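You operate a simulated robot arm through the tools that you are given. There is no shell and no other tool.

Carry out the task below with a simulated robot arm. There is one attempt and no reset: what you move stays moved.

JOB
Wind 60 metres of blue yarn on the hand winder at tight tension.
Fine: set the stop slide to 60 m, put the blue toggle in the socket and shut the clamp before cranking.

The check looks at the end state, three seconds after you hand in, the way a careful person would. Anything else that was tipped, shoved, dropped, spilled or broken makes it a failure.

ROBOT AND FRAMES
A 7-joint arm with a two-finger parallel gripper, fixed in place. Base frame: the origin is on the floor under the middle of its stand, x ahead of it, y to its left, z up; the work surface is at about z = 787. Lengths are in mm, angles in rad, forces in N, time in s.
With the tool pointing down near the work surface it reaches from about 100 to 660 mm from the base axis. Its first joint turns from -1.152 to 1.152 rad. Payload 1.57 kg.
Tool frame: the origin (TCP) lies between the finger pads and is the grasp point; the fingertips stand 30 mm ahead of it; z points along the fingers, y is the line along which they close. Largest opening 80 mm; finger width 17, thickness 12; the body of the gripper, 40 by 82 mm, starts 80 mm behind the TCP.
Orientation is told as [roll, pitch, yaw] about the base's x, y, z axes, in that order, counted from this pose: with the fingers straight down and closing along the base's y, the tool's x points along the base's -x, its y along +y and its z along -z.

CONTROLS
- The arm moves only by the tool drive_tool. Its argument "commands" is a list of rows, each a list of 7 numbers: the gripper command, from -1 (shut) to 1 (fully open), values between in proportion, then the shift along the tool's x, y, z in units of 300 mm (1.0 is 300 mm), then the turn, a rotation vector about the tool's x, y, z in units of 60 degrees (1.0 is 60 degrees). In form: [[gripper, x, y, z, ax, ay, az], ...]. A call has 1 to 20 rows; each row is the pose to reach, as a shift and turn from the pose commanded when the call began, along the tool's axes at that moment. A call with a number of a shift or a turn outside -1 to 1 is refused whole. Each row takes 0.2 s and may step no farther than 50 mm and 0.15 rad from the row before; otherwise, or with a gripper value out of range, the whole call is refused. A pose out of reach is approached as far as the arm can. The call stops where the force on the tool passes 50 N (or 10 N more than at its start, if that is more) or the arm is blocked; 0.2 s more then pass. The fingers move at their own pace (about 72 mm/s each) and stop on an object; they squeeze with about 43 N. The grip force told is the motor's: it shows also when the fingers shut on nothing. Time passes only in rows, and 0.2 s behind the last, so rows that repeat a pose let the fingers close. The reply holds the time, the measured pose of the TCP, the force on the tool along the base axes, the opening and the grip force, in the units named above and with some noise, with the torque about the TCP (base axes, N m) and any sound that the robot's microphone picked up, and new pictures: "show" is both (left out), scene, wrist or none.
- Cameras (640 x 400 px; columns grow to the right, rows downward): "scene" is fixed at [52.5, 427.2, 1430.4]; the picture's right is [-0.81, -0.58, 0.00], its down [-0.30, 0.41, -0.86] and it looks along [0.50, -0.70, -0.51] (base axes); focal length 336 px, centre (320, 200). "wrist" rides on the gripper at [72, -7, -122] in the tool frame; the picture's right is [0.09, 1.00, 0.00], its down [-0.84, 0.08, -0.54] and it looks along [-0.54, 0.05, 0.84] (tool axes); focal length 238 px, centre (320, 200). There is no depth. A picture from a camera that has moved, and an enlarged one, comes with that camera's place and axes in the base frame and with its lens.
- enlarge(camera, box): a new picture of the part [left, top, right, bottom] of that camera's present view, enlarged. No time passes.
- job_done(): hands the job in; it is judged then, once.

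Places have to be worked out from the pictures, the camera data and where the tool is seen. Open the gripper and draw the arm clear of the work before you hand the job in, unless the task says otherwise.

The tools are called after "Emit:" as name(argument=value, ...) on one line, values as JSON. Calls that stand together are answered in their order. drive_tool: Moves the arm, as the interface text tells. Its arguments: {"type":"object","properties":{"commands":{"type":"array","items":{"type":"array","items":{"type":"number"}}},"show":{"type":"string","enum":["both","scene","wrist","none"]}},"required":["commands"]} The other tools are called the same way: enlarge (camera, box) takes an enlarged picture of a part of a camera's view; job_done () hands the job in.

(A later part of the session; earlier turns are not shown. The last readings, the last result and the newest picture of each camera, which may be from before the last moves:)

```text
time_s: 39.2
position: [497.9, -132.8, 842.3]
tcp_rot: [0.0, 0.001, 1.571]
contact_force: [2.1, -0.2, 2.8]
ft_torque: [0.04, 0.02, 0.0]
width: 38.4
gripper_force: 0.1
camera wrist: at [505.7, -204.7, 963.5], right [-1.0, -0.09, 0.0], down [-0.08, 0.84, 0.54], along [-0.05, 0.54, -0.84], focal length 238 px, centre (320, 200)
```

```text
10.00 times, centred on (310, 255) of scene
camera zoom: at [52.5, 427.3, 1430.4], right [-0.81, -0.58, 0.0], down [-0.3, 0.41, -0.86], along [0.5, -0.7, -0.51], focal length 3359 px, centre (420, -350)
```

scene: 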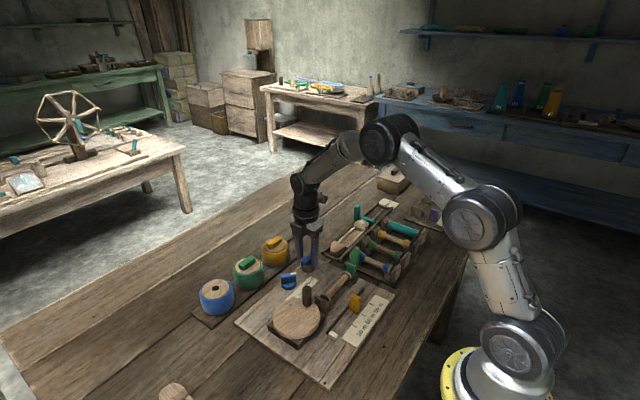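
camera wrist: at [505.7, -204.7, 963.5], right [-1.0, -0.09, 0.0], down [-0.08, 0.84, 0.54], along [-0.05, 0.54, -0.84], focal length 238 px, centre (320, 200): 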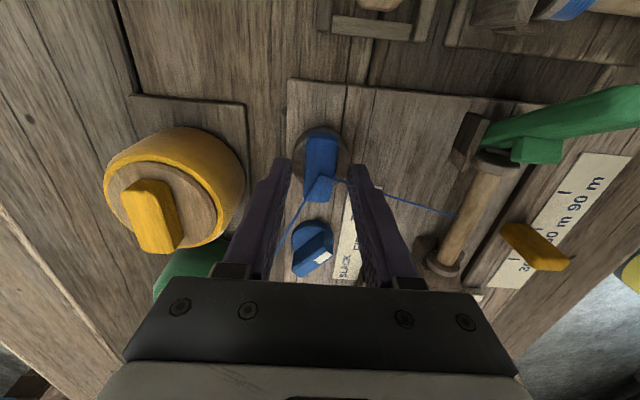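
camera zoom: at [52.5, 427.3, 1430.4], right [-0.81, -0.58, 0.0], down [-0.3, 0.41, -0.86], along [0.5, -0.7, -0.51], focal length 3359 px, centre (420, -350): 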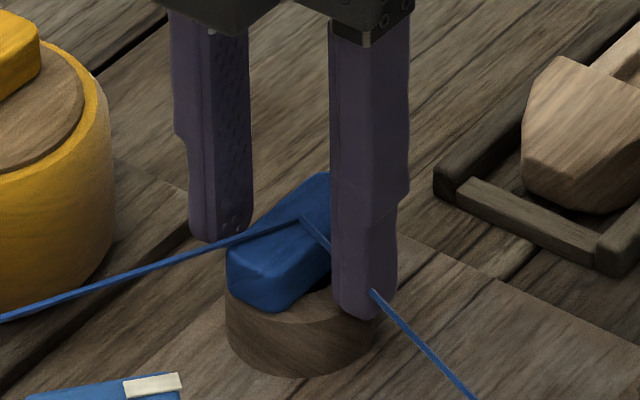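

The toggle stays in the socket. I'll lift straight up, then move over the green clamp lever near (378,−190) for a closer look.

Emit:
drive_tool(commands=[[0, 0, 0, -0.1, 0, 0, 0], [0, 0, 0, -0.25, 0, 0, 0], [0, 0, 0, -0.393, 0, 0, 0], [0, 0.06, 0.13, -0.393, 0, 0, 0], [0, 0.12, 0.26, -0.393, 0, 0, 0], [0, 0.19, 0.393, -0.393, 0, 0, 0], [0, 0.19, 0.393, -0.393, 0, 0, 0]], show="both")

Emit:
enlarge(camera="wrist", box=[200, 60, 440, 220])

Emit:
enlarge(camera="scene", box=[320, 225, 400, 285])

Emit:
enlarge(camera="scene", box=[190, 235, 330, 325])

```text
time_s: 40.8
position: [380.0, -188.8, 957.0]
tcp_rot: [0.001, -0.002, 1.573]
contact_force: [0.7, 0.1, 0.2]
ft_torque: [0.0, 0.0, 0.03]
width: 40.0
gripper_force: 0.0
camera wrist: at [387.8, -259.8, 1078.6], right [-1.0, -0.09, 0.0], down [-0.08, 0.84, 0.54], along [-0.05, 0.54, -0.84], focal length 238 px, centre (320, 200)
```

scene: 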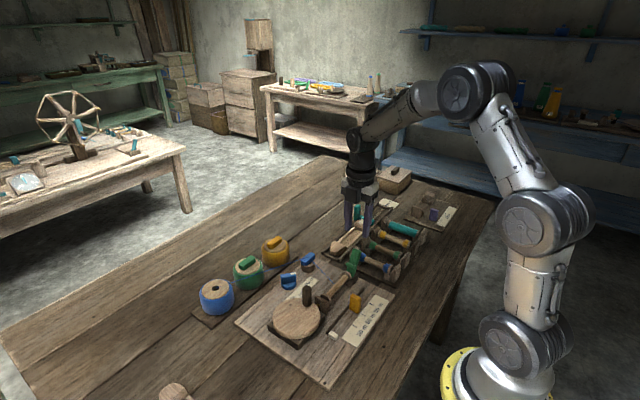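
wrist: 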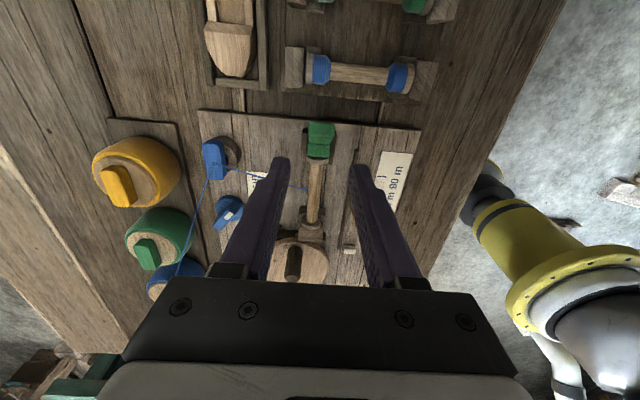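

```text
2.50 times, centred on (320, 140) of wrist
camera zoom: at [387.8, -259.8, 1078.6], right [-1.0, -0.09, 0.0], down [-0.08, 0.84, 0.54], along [-0.05, 0.54, -0.84], focal length 596 px, centre (320, 350)
```

zoom: 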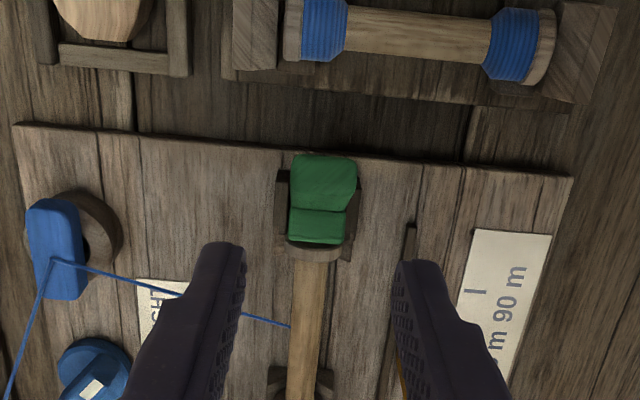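

```text
6.67 times, centred on (360, 255) of scene
camera zoom: at [52.5, 427.2, 1430.4], right [-0.81, -0.58, 0.0], down [-0.3, 0.41, -0.86], along [0.5, -0.7, -0.51], focal length 2239 px, centre (53, -167)
```

zoom: 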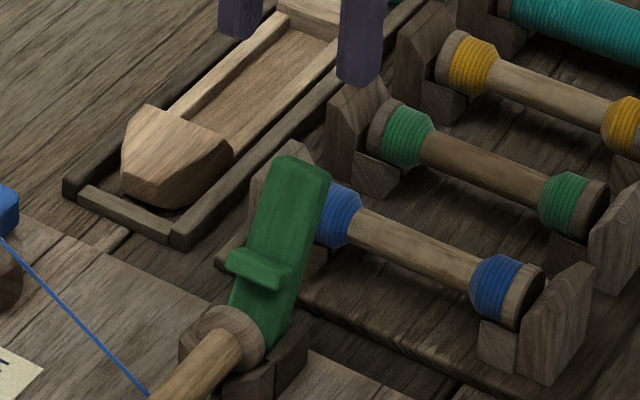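

```text
4.44 times, centred on (260, 280) of scene
camera zoom: at [52.5, 427.2, 1430.4], right [-0.81, -0.58, 0.0], down [-0.3, 0.41, -0.86], along [0.5, -0.7, -0.51], focal length 1493 px, centre (587, -156)
```

zoom: 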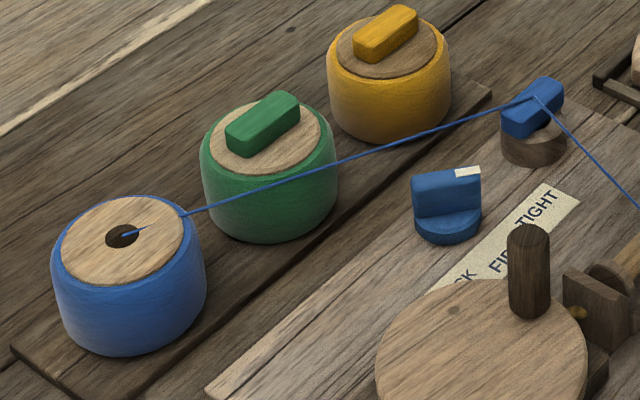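

The toggle sits in the socket with the thread running pot → toggle → bobbin. The clamp lever's tip is at about (380,−204,857), hinged near (380,−173,790); I'll close the fingers, go behind it (y≈−228) staying above the rack, and check.

Emit:
drive_tool(commands=[[-0.5, 0.06, 0, 0.0, 0, 0, 0], [-1, 0.13, 0, 0.05, 0, 0, 0], [-1, 0.13, 0, 0.15, 0, 0, 0], [-1, 0.13, 0, 0.21, 0, 0, 0], [-1, 0.13, 0, 0.21, 0, 0, 0]], show="both")

Emit:
enlarge(camera="wrist", box=[220, 100, 420, 230])

Emit:
enlarge(camera="scene", box=[330, 220, 410, 280])

```text
time_s: 42.0
position: [382.3, -226.6, 894.5]
tcp_rot: [0.0, 0.0, 1.569]
contact_force: [0.4, -0.6, 0.6]
ft_torque: [-0.01, 0.02, 0.0]
width: 0.0
gripper_force: 21.9
camera wrist: at [388.8, -298.9, 1016.6], right [-1.0, -0.09, 0.0], down [-0.08, 0.84, 0.54], along [-0.05, 0.54, -0.84], focal length 238 px, centre (320, 200)
```

scene: 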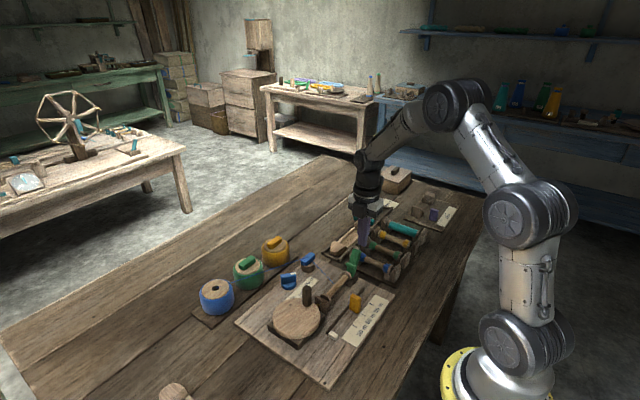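
wrist: 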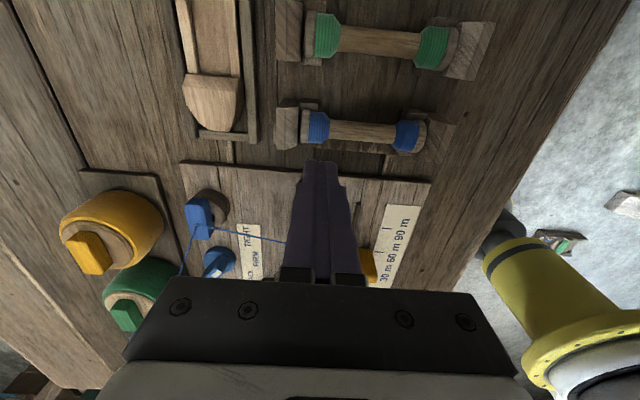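

```text
3.08 times, centred on (320, 165) of wrist
camera zoom: at [388.8, -298.9, 1016.6], right [-1.0, -0.09, 0.0], down [-0.08, 0.84, 0.54], along [-0.05, 0.54, -0.84], focal length 733 px, centre (320, 308)
```

zoom: 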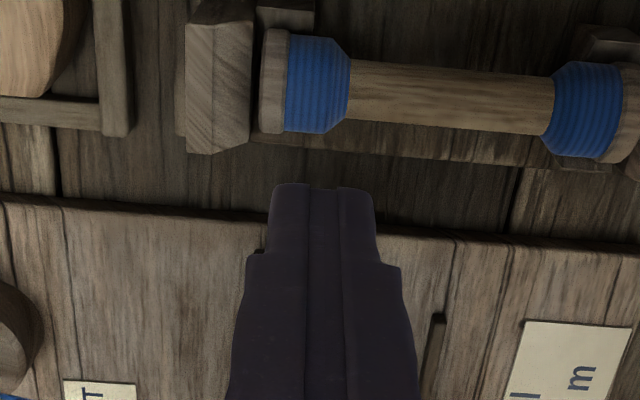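

```text
6.67 times, centred on (370, 250) of scene
camera zoom: at [52.5, 427.2, 1430.4], right [-0.81, -0.58, 0.0], down [-0.3, 0.41, -0.86], along [0.5, -0.7, -0.51], focal length 2239 px, centre (-13, -133)
```

zoom: 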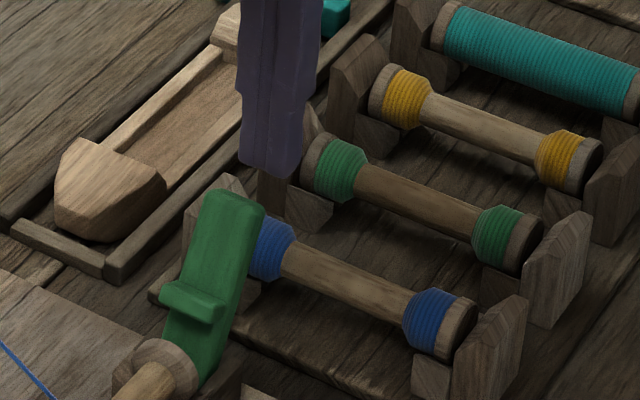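

The closed fingers are behind the lever and clear of the spool holder (x≥401). I'll lower 20 mm (tips about z=845) and push +y about 25 mm, watching the force.

Emit:
drive_tool(commands=[[-1, 0.003, 0.004, 0.03, 0, 0, 0], [-1, 0.003, 0.004, 0.065, 0, 0, 0], [-1, -0.03, 0.004, 0.065, 0, 0, 0], [-1, -0.06, 0.004, 0.065, 0, 0, 0], [-1, -0.085, 0.004, 0.065, 0, 0, 0], [-1, -0.085, 0.004, 0.065, 0, 0, 0]], show="both")

Emit:
enlarge(camera="scene", box=[330, 220, 410, 280])

```text
time_s: 43.4
position: [379.3, -202.1, 877.2]
tcp_rot: [0.004, -0.001, 1.57]
contact_force: [-0.8, 0.7, -0.3]
ft_torque: [0.02, 0.0, 0.04]
width: 0.0
gripper_force: 21.2
camera wrist: at [387.1, -274.1, 998.8], right [-1.0, -0.09, 0.0], down [-0.08, 0.84, 0.54], along [-0.05, 0.54, -0.84], focal length 238 px, centre (320, 200)
```

scene: 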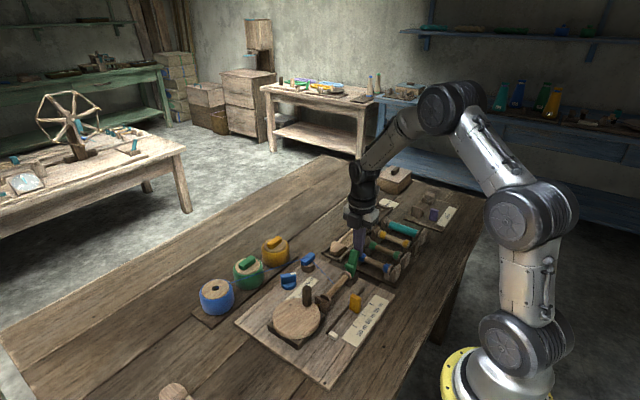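
wrist: 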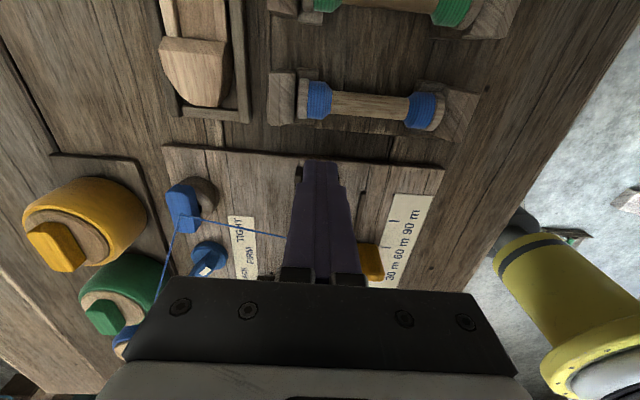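

```text
6.67 times, centred on (370, 250) of scene
camera zoom: at [52.5, 427.2, 1430.4], right [-0.81, -0.58, 0.0], down [-0.3, 0.41, -0.86], along [0.5, -0.7, -0.51], focal length 2239 px, centre (-13, -133)
```

zoom: 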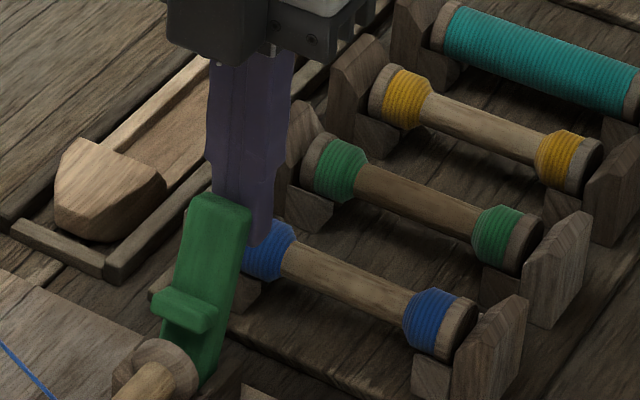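

The lever has started to swing upright with almost no resistance. I'll continue pushing +y in steps.

Emit:
drive_tool(commands=[[-1, -0.02, 0, 0, 0, 0, 0], [-1, -0.04, 0, 0, 0, 0, 0], [-1, -0.06, 0, 0, 0, 0, 0], [-1, -0.08, 0, 0, 0, 0, 0], [-1, -0.08, 0, 0, 0, 0, 0]], show="both")

Emit:
enlarge(camera="scene", box=[320, 230, 400, 290])

```text
time_s: 44.6
position: [378.5, -177.9, 877.4]
tcp_rot: [-0.001, 0.001, 1.57]
contact_force: [0.2, -1.5, -0.1]
ft_torque: [-0.01, -0.03, -0.01]
width: 0.0
gripper_force: 21.4
camera wrist: at [386.7, -250.4, 999.0], right [-1.0, -0.09, 0.0], down [-0.08, 0.84, 0.54], along [-0.05, 0.54, -0.84], focal length 238 px, centre (320, 200)
```

scene: 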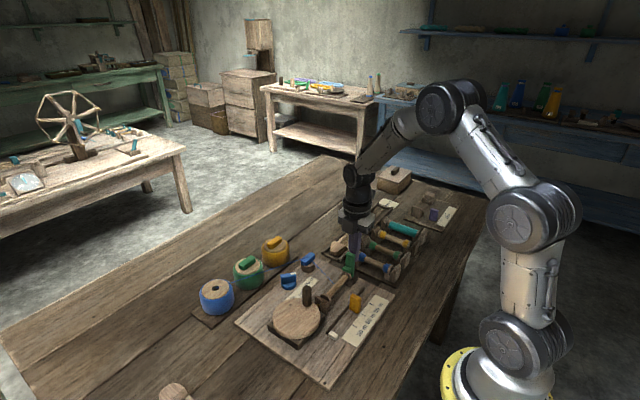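
wrist: 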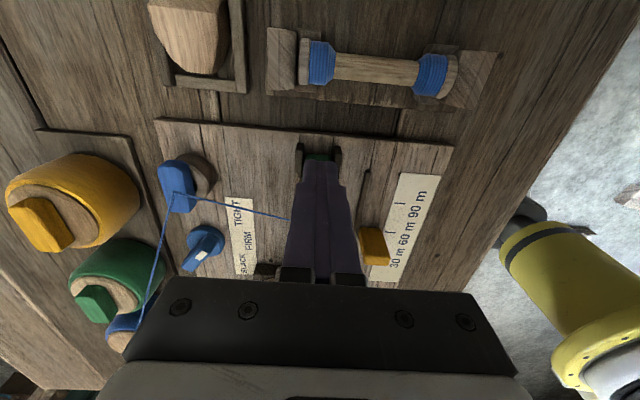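

```text
6.67 times, centred on (360, 260) of scene
camera zoom: at [52.5, 427.2, 1430.4], right [-0.81, -0.58, 0.0], down [-0.3, 0.41, -0.86], along [0.5, -0.7, -0.51], focal length 2239 px, centre (53, -200)
```

zoom: 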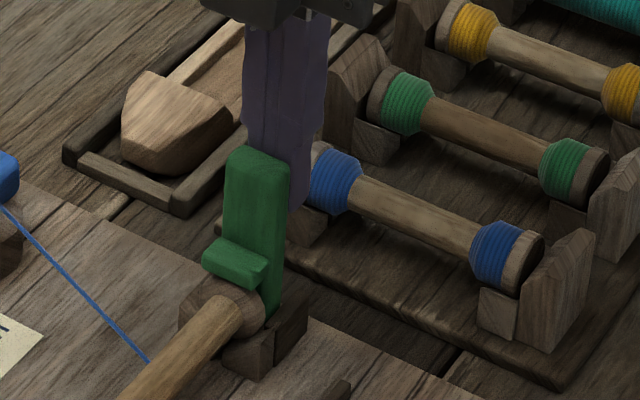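

The lever is nearly upright and the tab is coming over the bobbin's flange. I'll keep pushing gently until it meets resistance.

Emit:
drive_tool(commands=[[-1, -0.013, 0, 0, 0, 0, 0], [-1, -0.026, 0, 0, 0, 0, 0], [-1, -0.04, 0, 0, 0, 0, 0], [-1, -0.04, 0, 0, 0, 0, 0]], show="both")

Emit:
enlarge(camera="scene", box=[320, 230, 400, 290])

```text
time_s: 45.4
position: [379.0, -175.9, 878.1]
tcp_rot: [-0.006, 0.014, 1.573]
contact_force: [-2.3, -14.7, -4.4]
ft_torque: [-0.16, -0.05, 0.01]
width: 0.0
gripper_force: 20.4
stopped in row 3: the force on the tool passed its limit at 54 N (the readings are from after the stop); the commanded pose is now the measured one
camera wrist: at [386.5, -246.8, 1000.5], right [-1.0, -0.09, 0.0], down [-0.08, 0.84, 0.53], along [-0.05, 0.53, -0.85], focal length 238 px, centre (320, 200)
```

scene: 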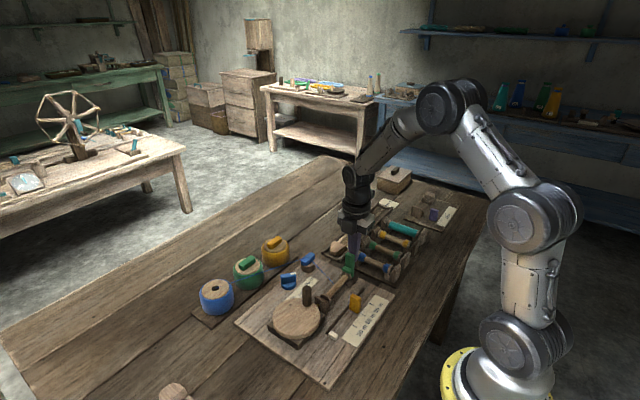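
wrist: 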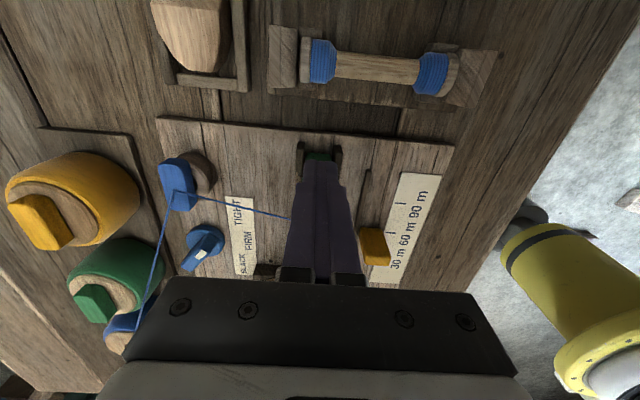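

```text
6.67 times, centred on (360, 260) of scene
camera zoom: at [52.5, 426.9, 1430.5], right [-0.81, -0.58, 0.0], down [-0.3, 0.41, -0.86], along [0.5, -0.7, -0.51], focal length 2239 px, centre (53, -200)
```

zoom: 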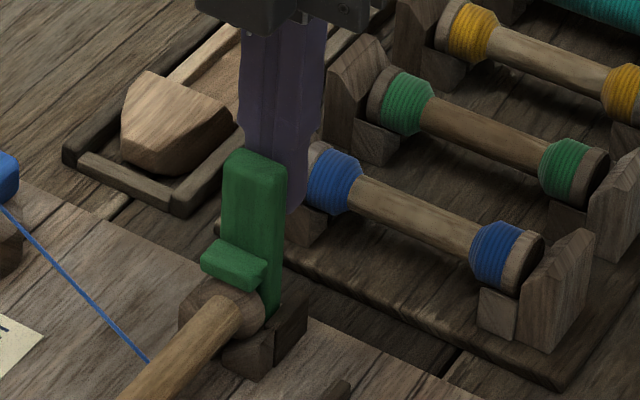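

The lever met a hard stop upright, with its tab on the bobbin's flange: shut. I'll back off, lift clear, and verify that it stays.

Emit:
drive_tool(commands=[[-1, 0.03, 0, 0, 0, 0, 0], [-1, 0.05, 0, 0, 0, 0, 0], [-1, 0.06, 0, -0.1, 0, 0, 0], [-1, 0.06, 0, -0.22, 0, 0, 0], [-1, 0.06, 0, -0.3, 0, 0, 0], [-1, 0.06, 0, -0.3, 0, 0, 0]], show="both")

Emit:
enlarge(camera="scene", box=[320, 230, 400, 290])

Emit:
enlarge(camera="wrist", box=[220, 60, 420, 200])

```text
time_s: 46.8
position: [382.0, -190.2, 969.9]
tcp_rot: [-0.004, 0.009, 1.573]
contact_force: [0.2, -0.6, 0.4]
ft_torque: [-0.02, -0.03, -0.01]
width: 0.0
gripper_force: 21.4
camera wrist: at [388.1, -261.1, 1091.4], right [-1.0, -0.09, 0.0], down [-0.08, 0.84, 0.53], along [-0.05, 0.53, -0.85], focal length 238 px, centre (320, 200)
```

scene: 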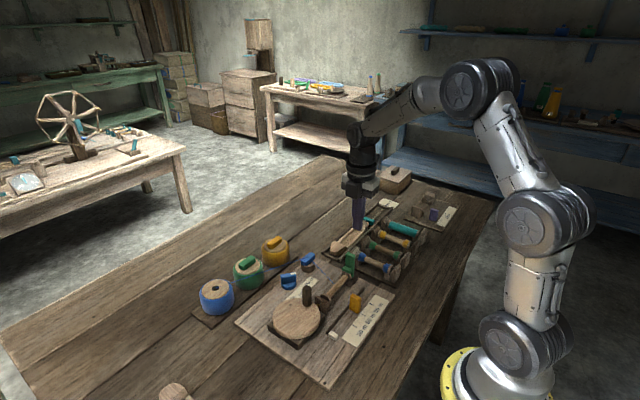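
wrist: 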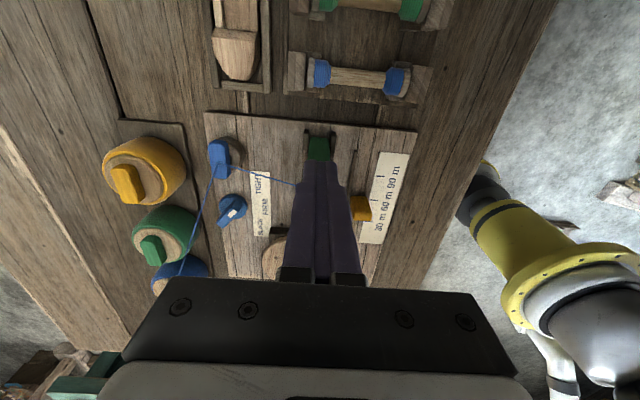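

```text
6.67 times, centred on (360, 260) of scene
camera zoom: at [52.5, 427.2, 1430.4], right [-0.81, -0.58, 0.0], down [-0.3, 0.41, -0.86], along [0.5, -0.7, -0.51], focal length 2239 px, centre (53, -200)
```

zoom: 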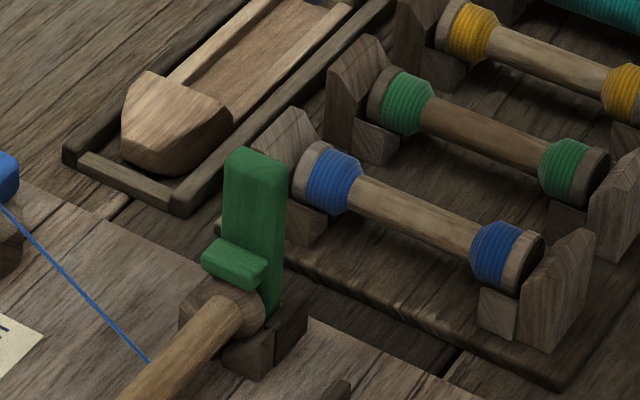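

```text
2.86 times, centred on (320, 130) of wrist
camera zoom: at [388.1, -261.1, 1091.4], right [-1.0, -0.09, 0.0], down [-0.08, 0.84, 0.53], along [-0.05, 0.53, -0.85], focal length 681 px, centre (320, 400)
```

zoom: 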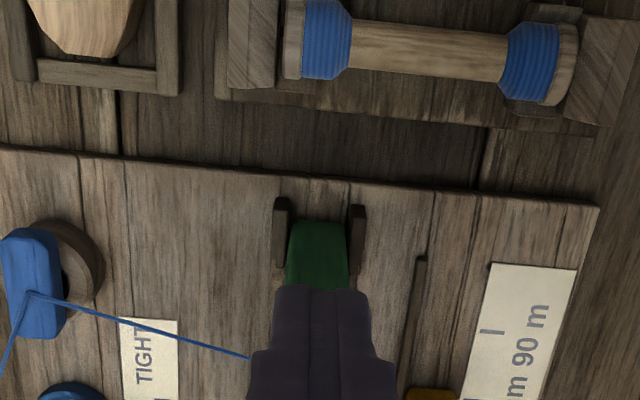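

The clamp stays shut on its own. Now I'll go over the crank (about (395,20)) and turn the gripper back toward yaw 0 to measure the crank's axis and handle.

Emit:
drive_tool(commands=[[-1, -0.09, -0.005, 0, 0, 0, 0.13], [-0.5, -0.18, -0.01, 0, 0, 0, 0.26], [0, -0.28, -0.015, 0, 0, 0, 0.39], [0, -0.38, -0.02, 0, 0, 0, 0.52], [0, -0.48, -0.025, 0, 0, 0, 0.65], [0, -0.57, -0.03, 0, 0, 0, 0.78], [0, -0.633, -0.033, 0, 0, 0, 0.9], [0, -0.633, -0.033, 0, 0, 0, 0.9]], show="none")

Emit:
drive_tool(commands=[[0, 0, 0, 0, 0, 0, 0.13], [0, 0, 0, 0, 0, 0, 0.26], [0, 0, 0, 0, 0, 0, 0.39], [0, 0, 0, 0, 0, 0, 0.52], [0, 0, 0, 0, 0, 0, 0.602], [0, 0, 0, 0, 0, 0, 0.602]], show="both")

Emit:
enlarge(camera="wrist", box=[200, 60, 440, 220])

Emit:
enlarge(camera="scene", box=[255, 265, 385, 355])

```text
time_s: 48.6
position: [390.2, -2.2, 965.3]
tcp_rot: [-0.011, 0.004, 0.628]
contact_force: [1.4, -0.3, -0.3]
ft_torque: [-0.02, 0.01, 0.01]
width: 39.9
gripper_force: 0.1
```

```text
time_s: 50.0
position: [388.9, -1.6, 967.8]
tcp_rot: [-0.011, -0.003, 0.0]
contact_force: [-0.1, -0.1, 0.3]
ft_torque: [0.01, 0.02, 0.03]
width: 40.1
gripper_force: 0.0
camera wrist: at [317.0, -7.1, 1088.0], right [-0.09, 1.0, -0.01], down [0.83, 0.08, 0.54], along [0.54, 0.04, -0.84], focal length 238 px, centre (320, 200)
```

scene: 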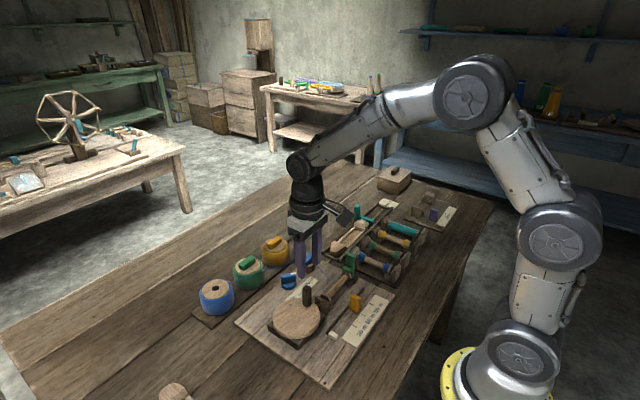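
wrist: 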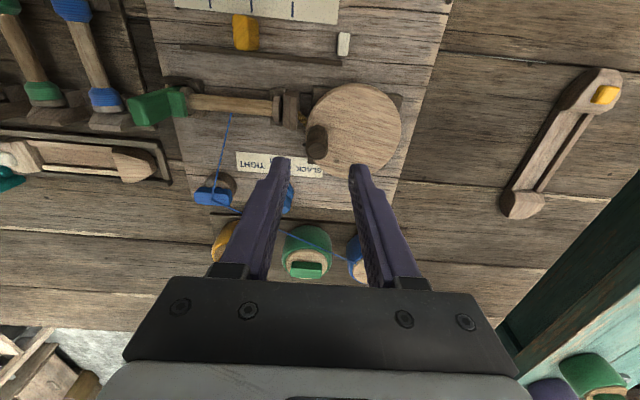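

```text
2.50 times, centred on (320, 140) of wrist
camera zoom: at [317.0, -7.1, 1088.0], right [-0.09, 1.0, -0.01], down [0.83, 0.08, 0.54], along [0.54, 0.04, -0.84], focal length 596 px, centre (320, 350)
```

zoom: 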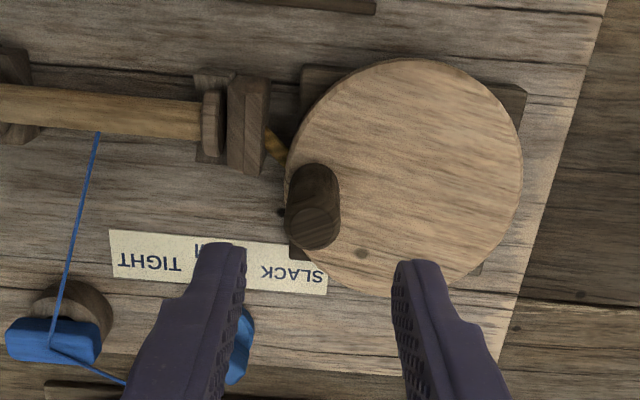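

```text
4.44 times, centred on (320, 310) of scene
camera zoom: at [52.5, 427.2, 1430.4], right [-0.81, -0.58, 0.0], down [-0.3, 0.41, -0.86], along [0.5, -0.7, -0.51], focal length 1493 px, centre (320, -289)
```

zoom: 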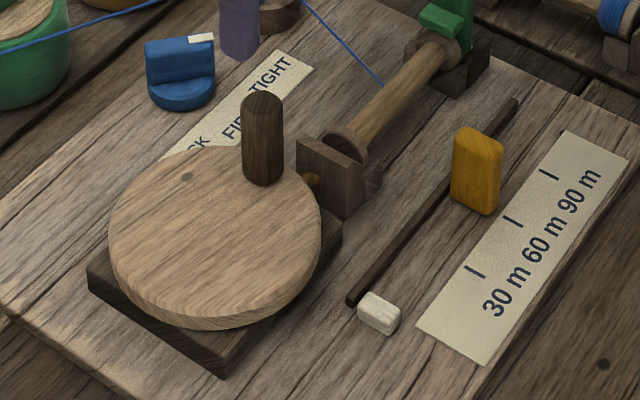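

The crank disc's centre is at about (395,36.5), the handle post at about (404,−5), top z≈865, radius about 42 mm. I'll straighten the small tilt, open to 50 mm, and hover over the handle to refine.

Emit:
drive_tool(commands=[[0.25, -0.025, -0.005, 0.05, -0.0105, 0.0029, 0], [0.25, -0.05, -0.011, 0.13, -0.0105, 0.0029, 0], [0.25, -0.05, -0.011, 0.2, -0.0105, 0.0029, 0], [0.25, -0.05, -0.011, 0.209, -0.0105, 0.0029, 0], [0.25, -0.05, -0.011, 0.209, -0.0105, 0.0029, 0]], show="both")

Emit:
enlarge(camera="wrist", box=[200, 60, 440, 220])

Emit:
enlarge(camera="scene", box=[255, 245, 385, 345])

```text
time_s: 51.2
position: [404.0, -6.2, 903.9]
tcp_rot: [0.001, 0.0, -0.001]
contact_force: [0.3, -0.1, 0.3]
ft_torque: [0.0, -0.05, 0.01]
width: 49.9
gripper_force: 0.1
camera wrist: at [332.3, -13.1, 1025.2], right [-0.09, 1.0, 0.0], down [0.84, 0.08, 0.54], along [0.54, 0.05, -0.84], focal length 238 px, centre (320, 200)
```

scene: 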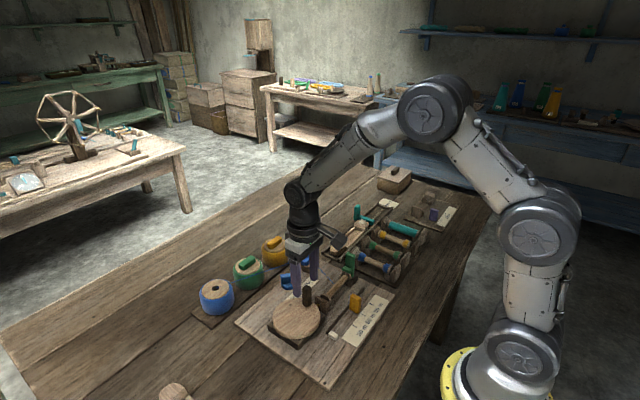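
wrist: 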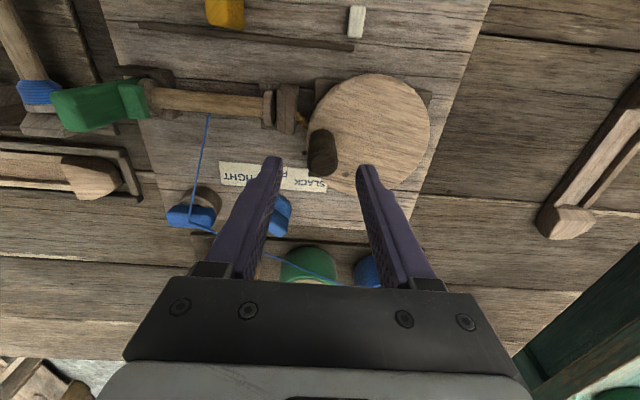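

```text
2.50 times, centred on (320, 140) of wrist
camera zoom: at [332.3, -13.1, 1025.2], right [-0.09, 1.0, 0.0], down [0.84, 0.08, 0.54], along [0.54, 0.05, -0.84], focal length 596 px, centre (320, 350)
```

zoom: 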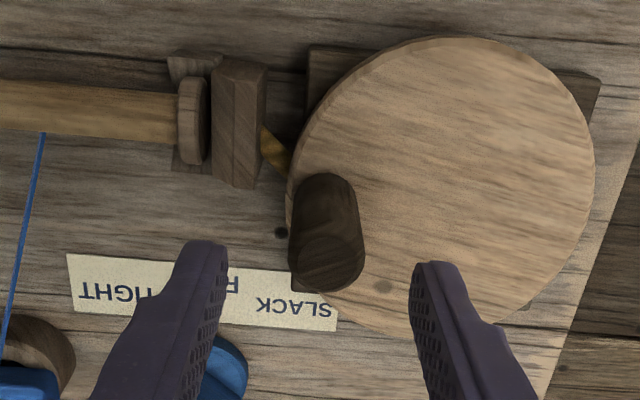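

```text
4.00 times, centred on (320, 295) of scene
camera zoom: at [52.5, 427.2, 1430.4], right [-0.81, -0.58, 0.0], down [-0.3, 0.41, -0.86], along [0.5, -0.7, -0.51], focal length 1344 px, centre (320, -180)
```

zoom: 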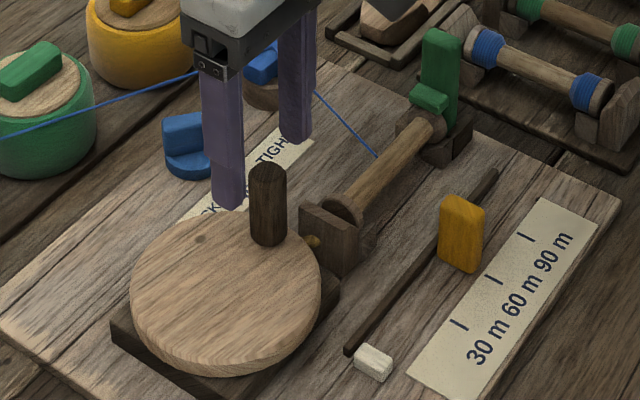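

The handle is at about (404.7,−4.4) and the disc's centre about (394.5,36), radius about 41.7. I'll lower so the tips are near z=838 around the post (above the bearing block) and grip it.

Emit:
drive_tool(commands=[[0.25, -0.0023, 0.006, 0.05, 0, 0, 0], [0.25, -0.0023, 0.006, 0.1, 0, 0, 0], [0.25, -0.0023, 0.006, 0.12, 0, 0, 0], [0.25, -0.0023, 0.006, 0.12, 0, 0, 0], [-0.3, -0.0023, 0.006, 0.12, 0, 0, 0], [-1, -0.0023, 0.006, 0.12, 0, 0, 0], [-1, -0.0023, 0.006, 0.12, 0, 0, 0], [-1, -0.0023, 0.006, 0.12, 0, 0, 0]], show="both")

Emit:
enlarge(camera="wrist", box=[200, 60, 440, 220])

Emit:
enlarge(camera="scene", box=[255, 245, 385, 345])

```text
time_s: 53.0
position: [402.8, -5.8, 868.0]
tcp_rot: [-0.003, 0.001, -0.001]
contact_force: [0.2, -10.1, -3.2]
ft_torque: [0.61, -0.22, 0.07]
width: 21.4
gripper_force: 34.7
camera wrist: at [332.7, -11.6, 989.6], right [-0.09, 1.0, 0.0], down [0.84, 0.08, 0.54], along [0.54, 0.05, -0.84], focal length 238 px, centre (320, 200)
```

scene: 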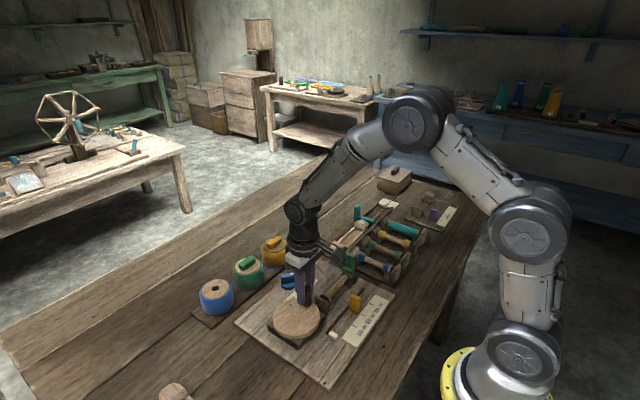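
wrist: 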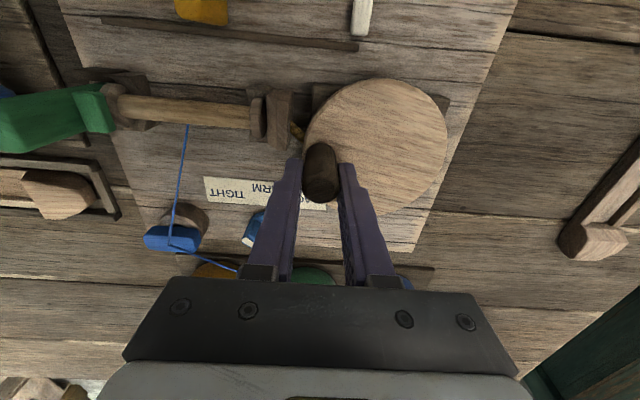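

```text
2.50 times, centred on (320, 140) of wrist
camera zoom: at [332.7, -11.6, 989.6], right [-0.09, 1.0, 0.0], down [0.84, 0.08, 0.54], along [0.54, 0.05, -0.84], focal length 596 px, centre (320, 350)
```

zoom: 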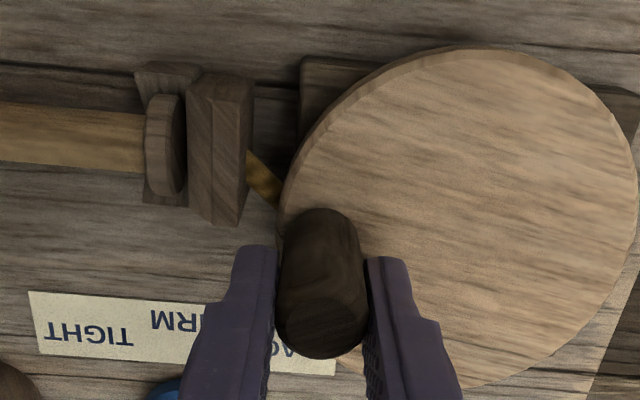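

```text
4.00 times, centred on (320, 295) of scene
camera zoom: at [52.6, 426.9, 1430.5], right [-0.81, -0.58, 0.0], down [-0.3, 0.41, -0.86], along [0.5, -0.7, -0.51], focal length 1344 px, centre (320, -180)
```

zoom: 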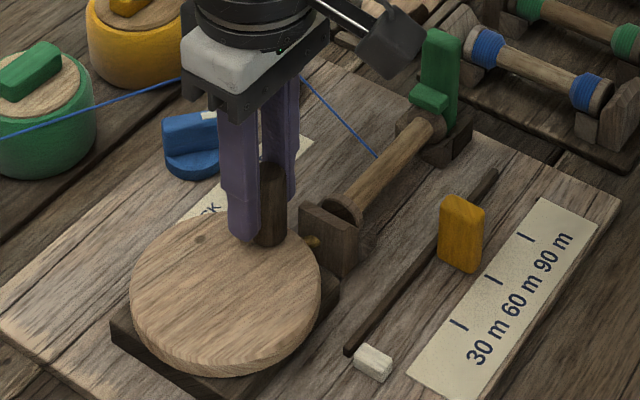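

I hold the crank post (21.4 mm). I'll try turning clockwise (seen from above) by 45° around the estimated centre and watch the forces and the white follower.

Emit:
drive_tool(commands=[[-1, 0.018, -0.003, 0, 0, 0, 0], [-1, 0.0368, -0.0039, 0, 0, 0, 0], [-1, 0.055, -0.0016, 0, 0, 0, 0], [-1, 0.0733, 0.0019, 0, 0, 0, 0], [-1, 0.091, 0.009, 0, 0, 0, 0], [-1, 0.1071, 0.017, 0, 0, 0, 0], [-1, 0.1071, 0.017, 0, 0, 0, 0]], show="both")

Emit:
enlarge(camera="scene", box=[255, 245, 385, 345])

```text
time_s: 54.6
position: [377.2, 2.2, 868.4]
tcp_rot: [0.001, -0.01, -0.001]
contact_force: [21.9, 29.6, -4.5]
ft_torque: [0.0, 0.19, -0.01]
width: 20.9
gripper_force: 35.0
camera wrist: at [304.1, -4.0, 989.1], right [-0.09, 1.0, 0.0], down [0.83, 0.08, 0.55], along [0.55, 0.05, -0.83], focal length 238 px, centre (320, 200)
```

scene: 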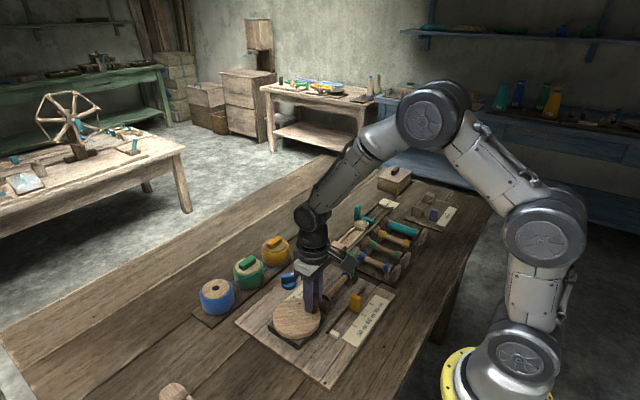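
wrist: 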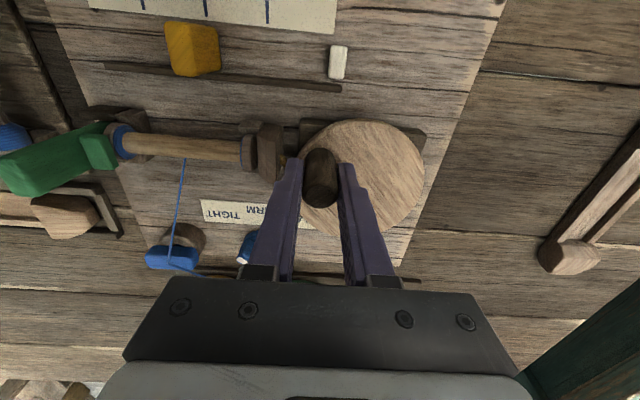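

```text
4.00 times, centred on (320, 295) of scene
camera zoom: at [53.2, 428.0, 1430.1], right [-0.81, -0.58, 0.0], down [-0.3, 0.41, -0.86], along [0.5, -0.7, -0.51], focal length 1344 px, centre (320, -180)
```

zoom: 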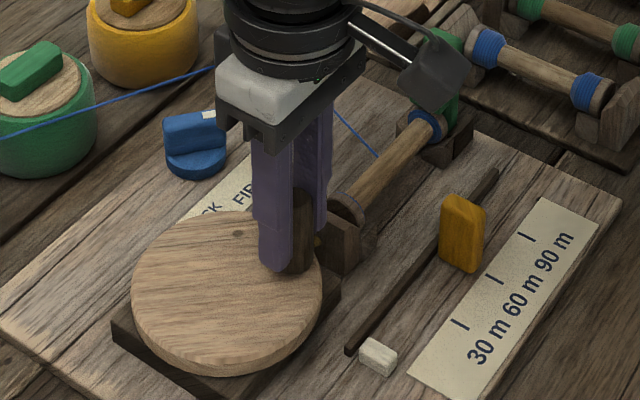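

Clockwise works: blue yarn shows on the bobbin. The force is mostly radial (about 36 N inward), so my circle's centre needs shifting to about (402,36) in tool coordinates. I'll continue 45° with the corrected circle.

Emit:
drive_tool(commands=[[-1, 0.003, 0.015, 0, 0, 0, 0], [-1, 0.0107, 0.032, 0, 0, 0, 0], [-1, 0.021, 0.048, 0, 0, 0, 0], [-1, 0.03, 0.063, 0, 0, 0, 0], [-1, 0.036, 0.081, 0, 0, 0, 0], [-1, 0.0403, 0.098, 0, 0, 0, 0], [-1, 0.0403, 0.098, 0, 0, 0, 0]], show="both")

Emit:
enlarge(camera="scene", box=[255, 245, 385, 345])

Emit:
enlarge(camera="wrist", box=[200, 60, 440, 220])

```text
time_s: 56.2
position: [359.8, 31.7, 868.3]
tcp_rot: [0.0, 0.0, -0.001]
contact_force: [-6.3, -0.9, 26.5]
ft_torque: [0.1, 0.06, 0.03]
width: 21.2
gripper_force: 34.7
camera wrist: at [289.1, 23.9, 988.8], right [-0.09, 1.0, 0.0], down [0.84, 0.08, 0.54], along [0.54, 0.05, -0.84], focal length 238 px, centre (320, 200)
```

scene: 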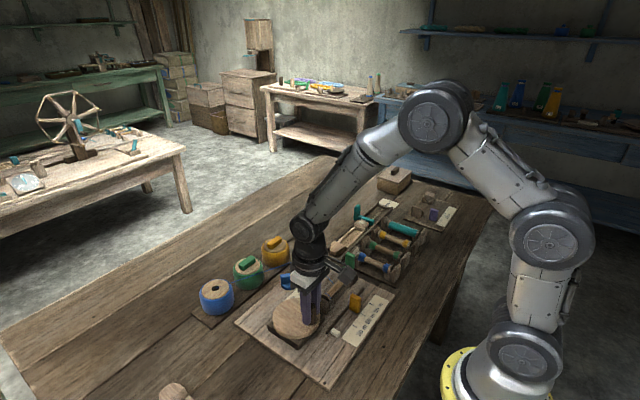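
wrist: 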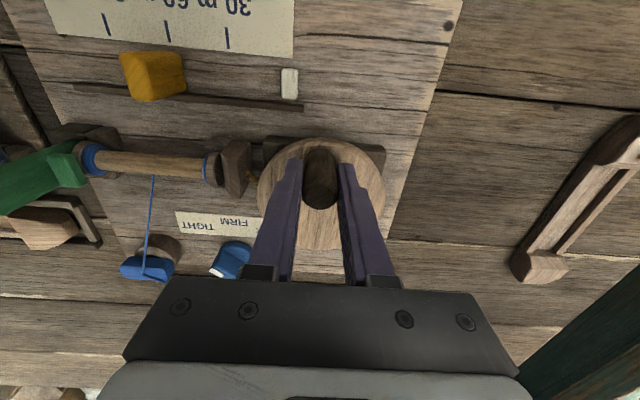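

```text
4.00 times, centred on (320, 295) of scene
camera zoom: at [52.1, 427.2, 1430.4], right [-0.81, -0.58, 0.0], down [-0.3, 0.41, -0.86], along [0.5, -0.7, -0.51], focal length 1344 px, centre (320, -180)
```

zoom: 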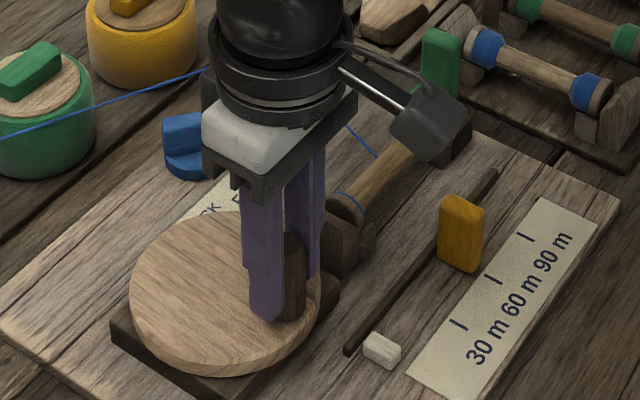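

```text
2.50 times, centred on (320, 140) of wrist
camera zoom: at [289.1, 23.9, 988.8], right [-0.09, 1.0, 0.0], down [0.84, 0.08, 0.54], along [0.54, 0.05, -0.84], focal length 596 px, centre (320, 350)
```

zoom: 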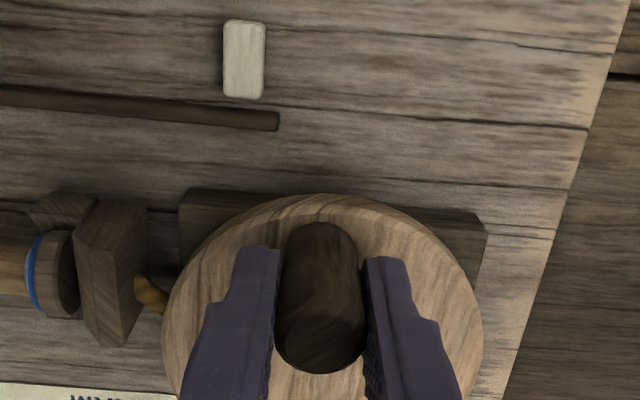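

Horizontal force is now tiny, so the circle centre (402,36.7), R≈42.4 fits; the white follower moved about 9 mm for about 85°, i.e. roughly 30 m per turn. I'll continue clockwise by another 120°, easing up 2 mm as there is a vertical load.

Emit:
drive_tool(commands=[[-1, 0.0017, 0.0387, -0.0067, 0, 0, 0], [-1, -0.0083, 0.0743, -0.0067, 0, 0, 0], [-1, -0.027, 0.106, -0.0067, 0, 0, 0], [-1, -0.0533, 0.132, -0.0067, 0, 0, 0], [-1, -0.0853, 0.15, -0.0067, 0, 0, 0], [-1, -0.121, 0.1593, -0.0067, 0, 0, 0], [-1, -0.158, 0.159, -0.0067, 0, 0, 0], [-1, -0.1937, 0.149, -0.0067, 0, 0, 0], [-1, -0.1937, 0.149, -0.0067, 0, 0, 0]], show="both")

Emit:
enlarge(camera="scene", box=[255, 245, 385, 345])

```text
time_s: 58.2
position: [414.7, 73.3, 867.7]
tcp_rot: [-0.005, 0.012, 0.0]
contact_force: [-15.7, -39.4, -0.7]
ft_torque: [0.69, 0.63, -0.04]
width: 21.2
gripper_force: 34.1
camera wrist: at [344.5, 66.0, 990.6], right [-0.09, 1.0, 0.0], down [0.84, 0.08, 0.53], along [0.53, 0.05, -0.85], focal length 238 px, centre (320, 200)
```

scene: 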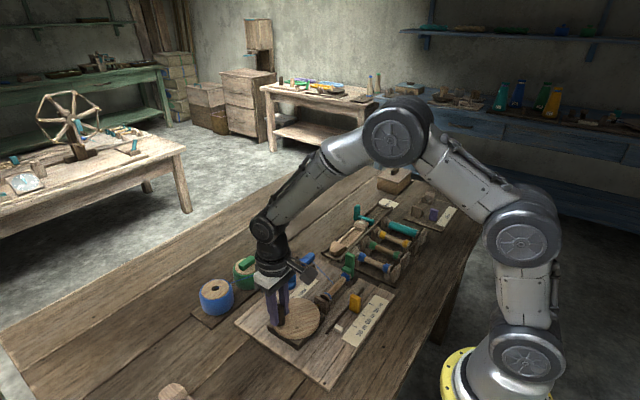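
wrist: 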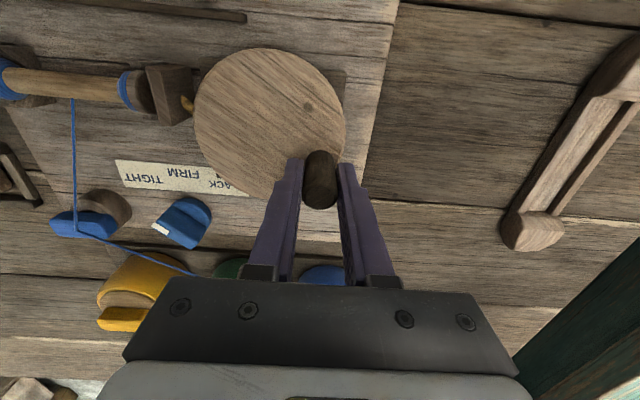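

```text
4.00 times, centred on (320, 295) of scene
camera zoom: at [52.2, 426.3, 1430.7], right [-0.81, -0.58, 0.0], down [-0.3, 0.41, -0.86], along [0.5, -0.7, -0.51], focal length 1344 px, centre (320, -180)
```

zoom: 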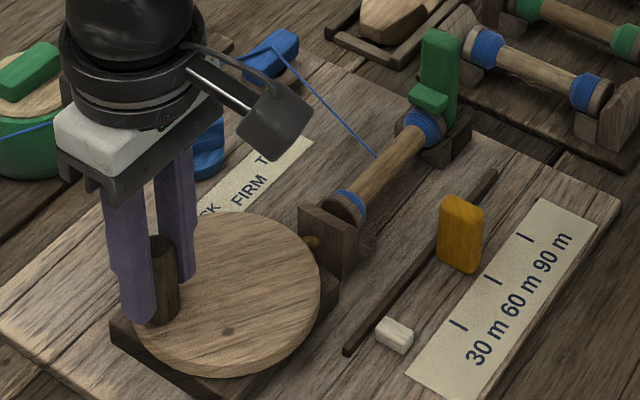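

The force is again inward, so the best-fit circle from the four poses is centre (400.5,34.8), R≈40.6. Turned about 203° so far, the follower advancing properly. I'll continue 150° with the better circle.

Emit:
drive_tool(commands=[[-1, -0.0193, -0.028, 0, 0, 0, 0], [-1, -0.0453, -0.052, 0, 0, 0, 0], [-1, -0.0643, -0.0817, 0, 0, 0, 0], [-1, -0.075, -0.1153, 0, 0, 0, 0], [-1, -0.0763, -0.1507, 0, 0, 0, 0], [-1, -0.069, -0.1853, 0, 0, 0, 0], [-1, -0.0527, -0.2167, 0, 0, 0, 0], [-1, -0.0287, -0.2427, 0, 0, 0, 0], [-1, 0.001, -0.2617, 0, 0, 0, 0], [-1, 0.001, -0.2617, 0, 0, 0, 0]], show="both")

Emit:
enlarge(camera="scene", box=[255, 245, 385, 345])

```text
time_s: 60.4
position: [416.5, -0.9, 868.0]
tcp_rot: [0.004, 0.005, 0.001]
contact_force: [-13.2, 31.0, -8.8]
ft_torque: [-0.21, 0.23, -0.02]
width: 20.9
gripper_force: 34.4
camera wrist: at [346.3, -7.9, 990.3], right [-0.09, 1.0, 0.0], down [0.84, 0.08, 0.54], along [0.54, 0.05, -0.84], focal length 238 px, centre (320, 200)
```

scene: 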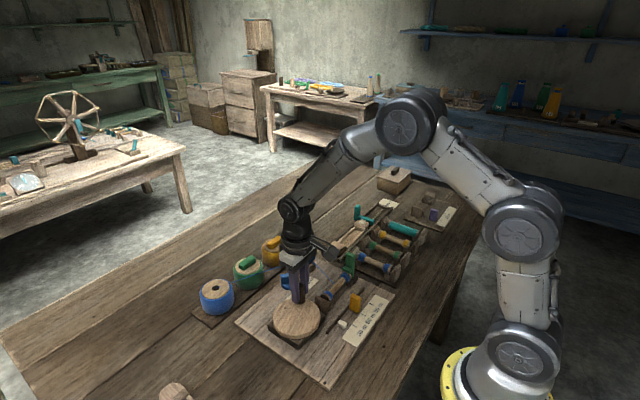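
wrist: 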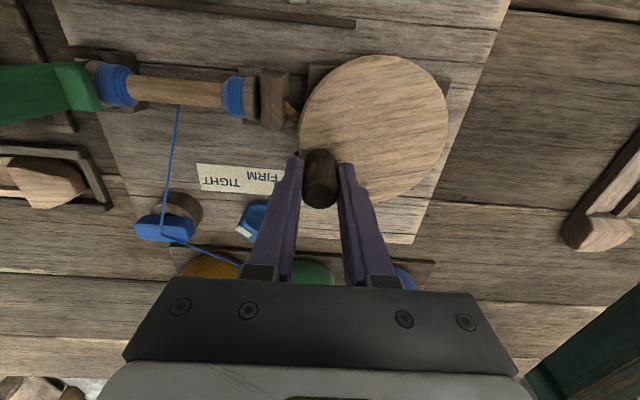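

```text
4.00 times, centred on (320, 295) of scene
camera zoom: at [52.3, 428.0, 1430.1], right [-0.81, -0.58, 0.0], down [-0.3, 0.41, -0.86], along [0.5, -0.7, -0.51], focal length 1344 px, centre (320, -180)
```

zoom: 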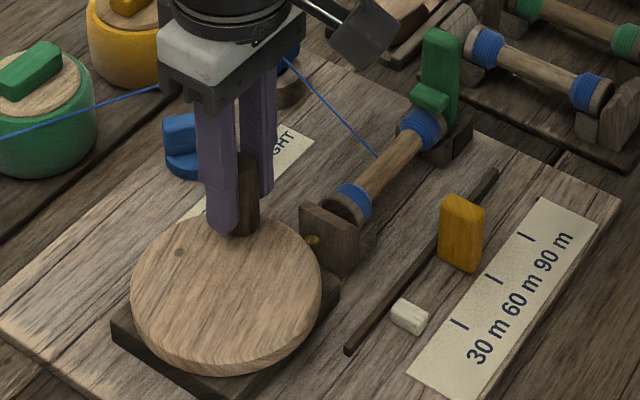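

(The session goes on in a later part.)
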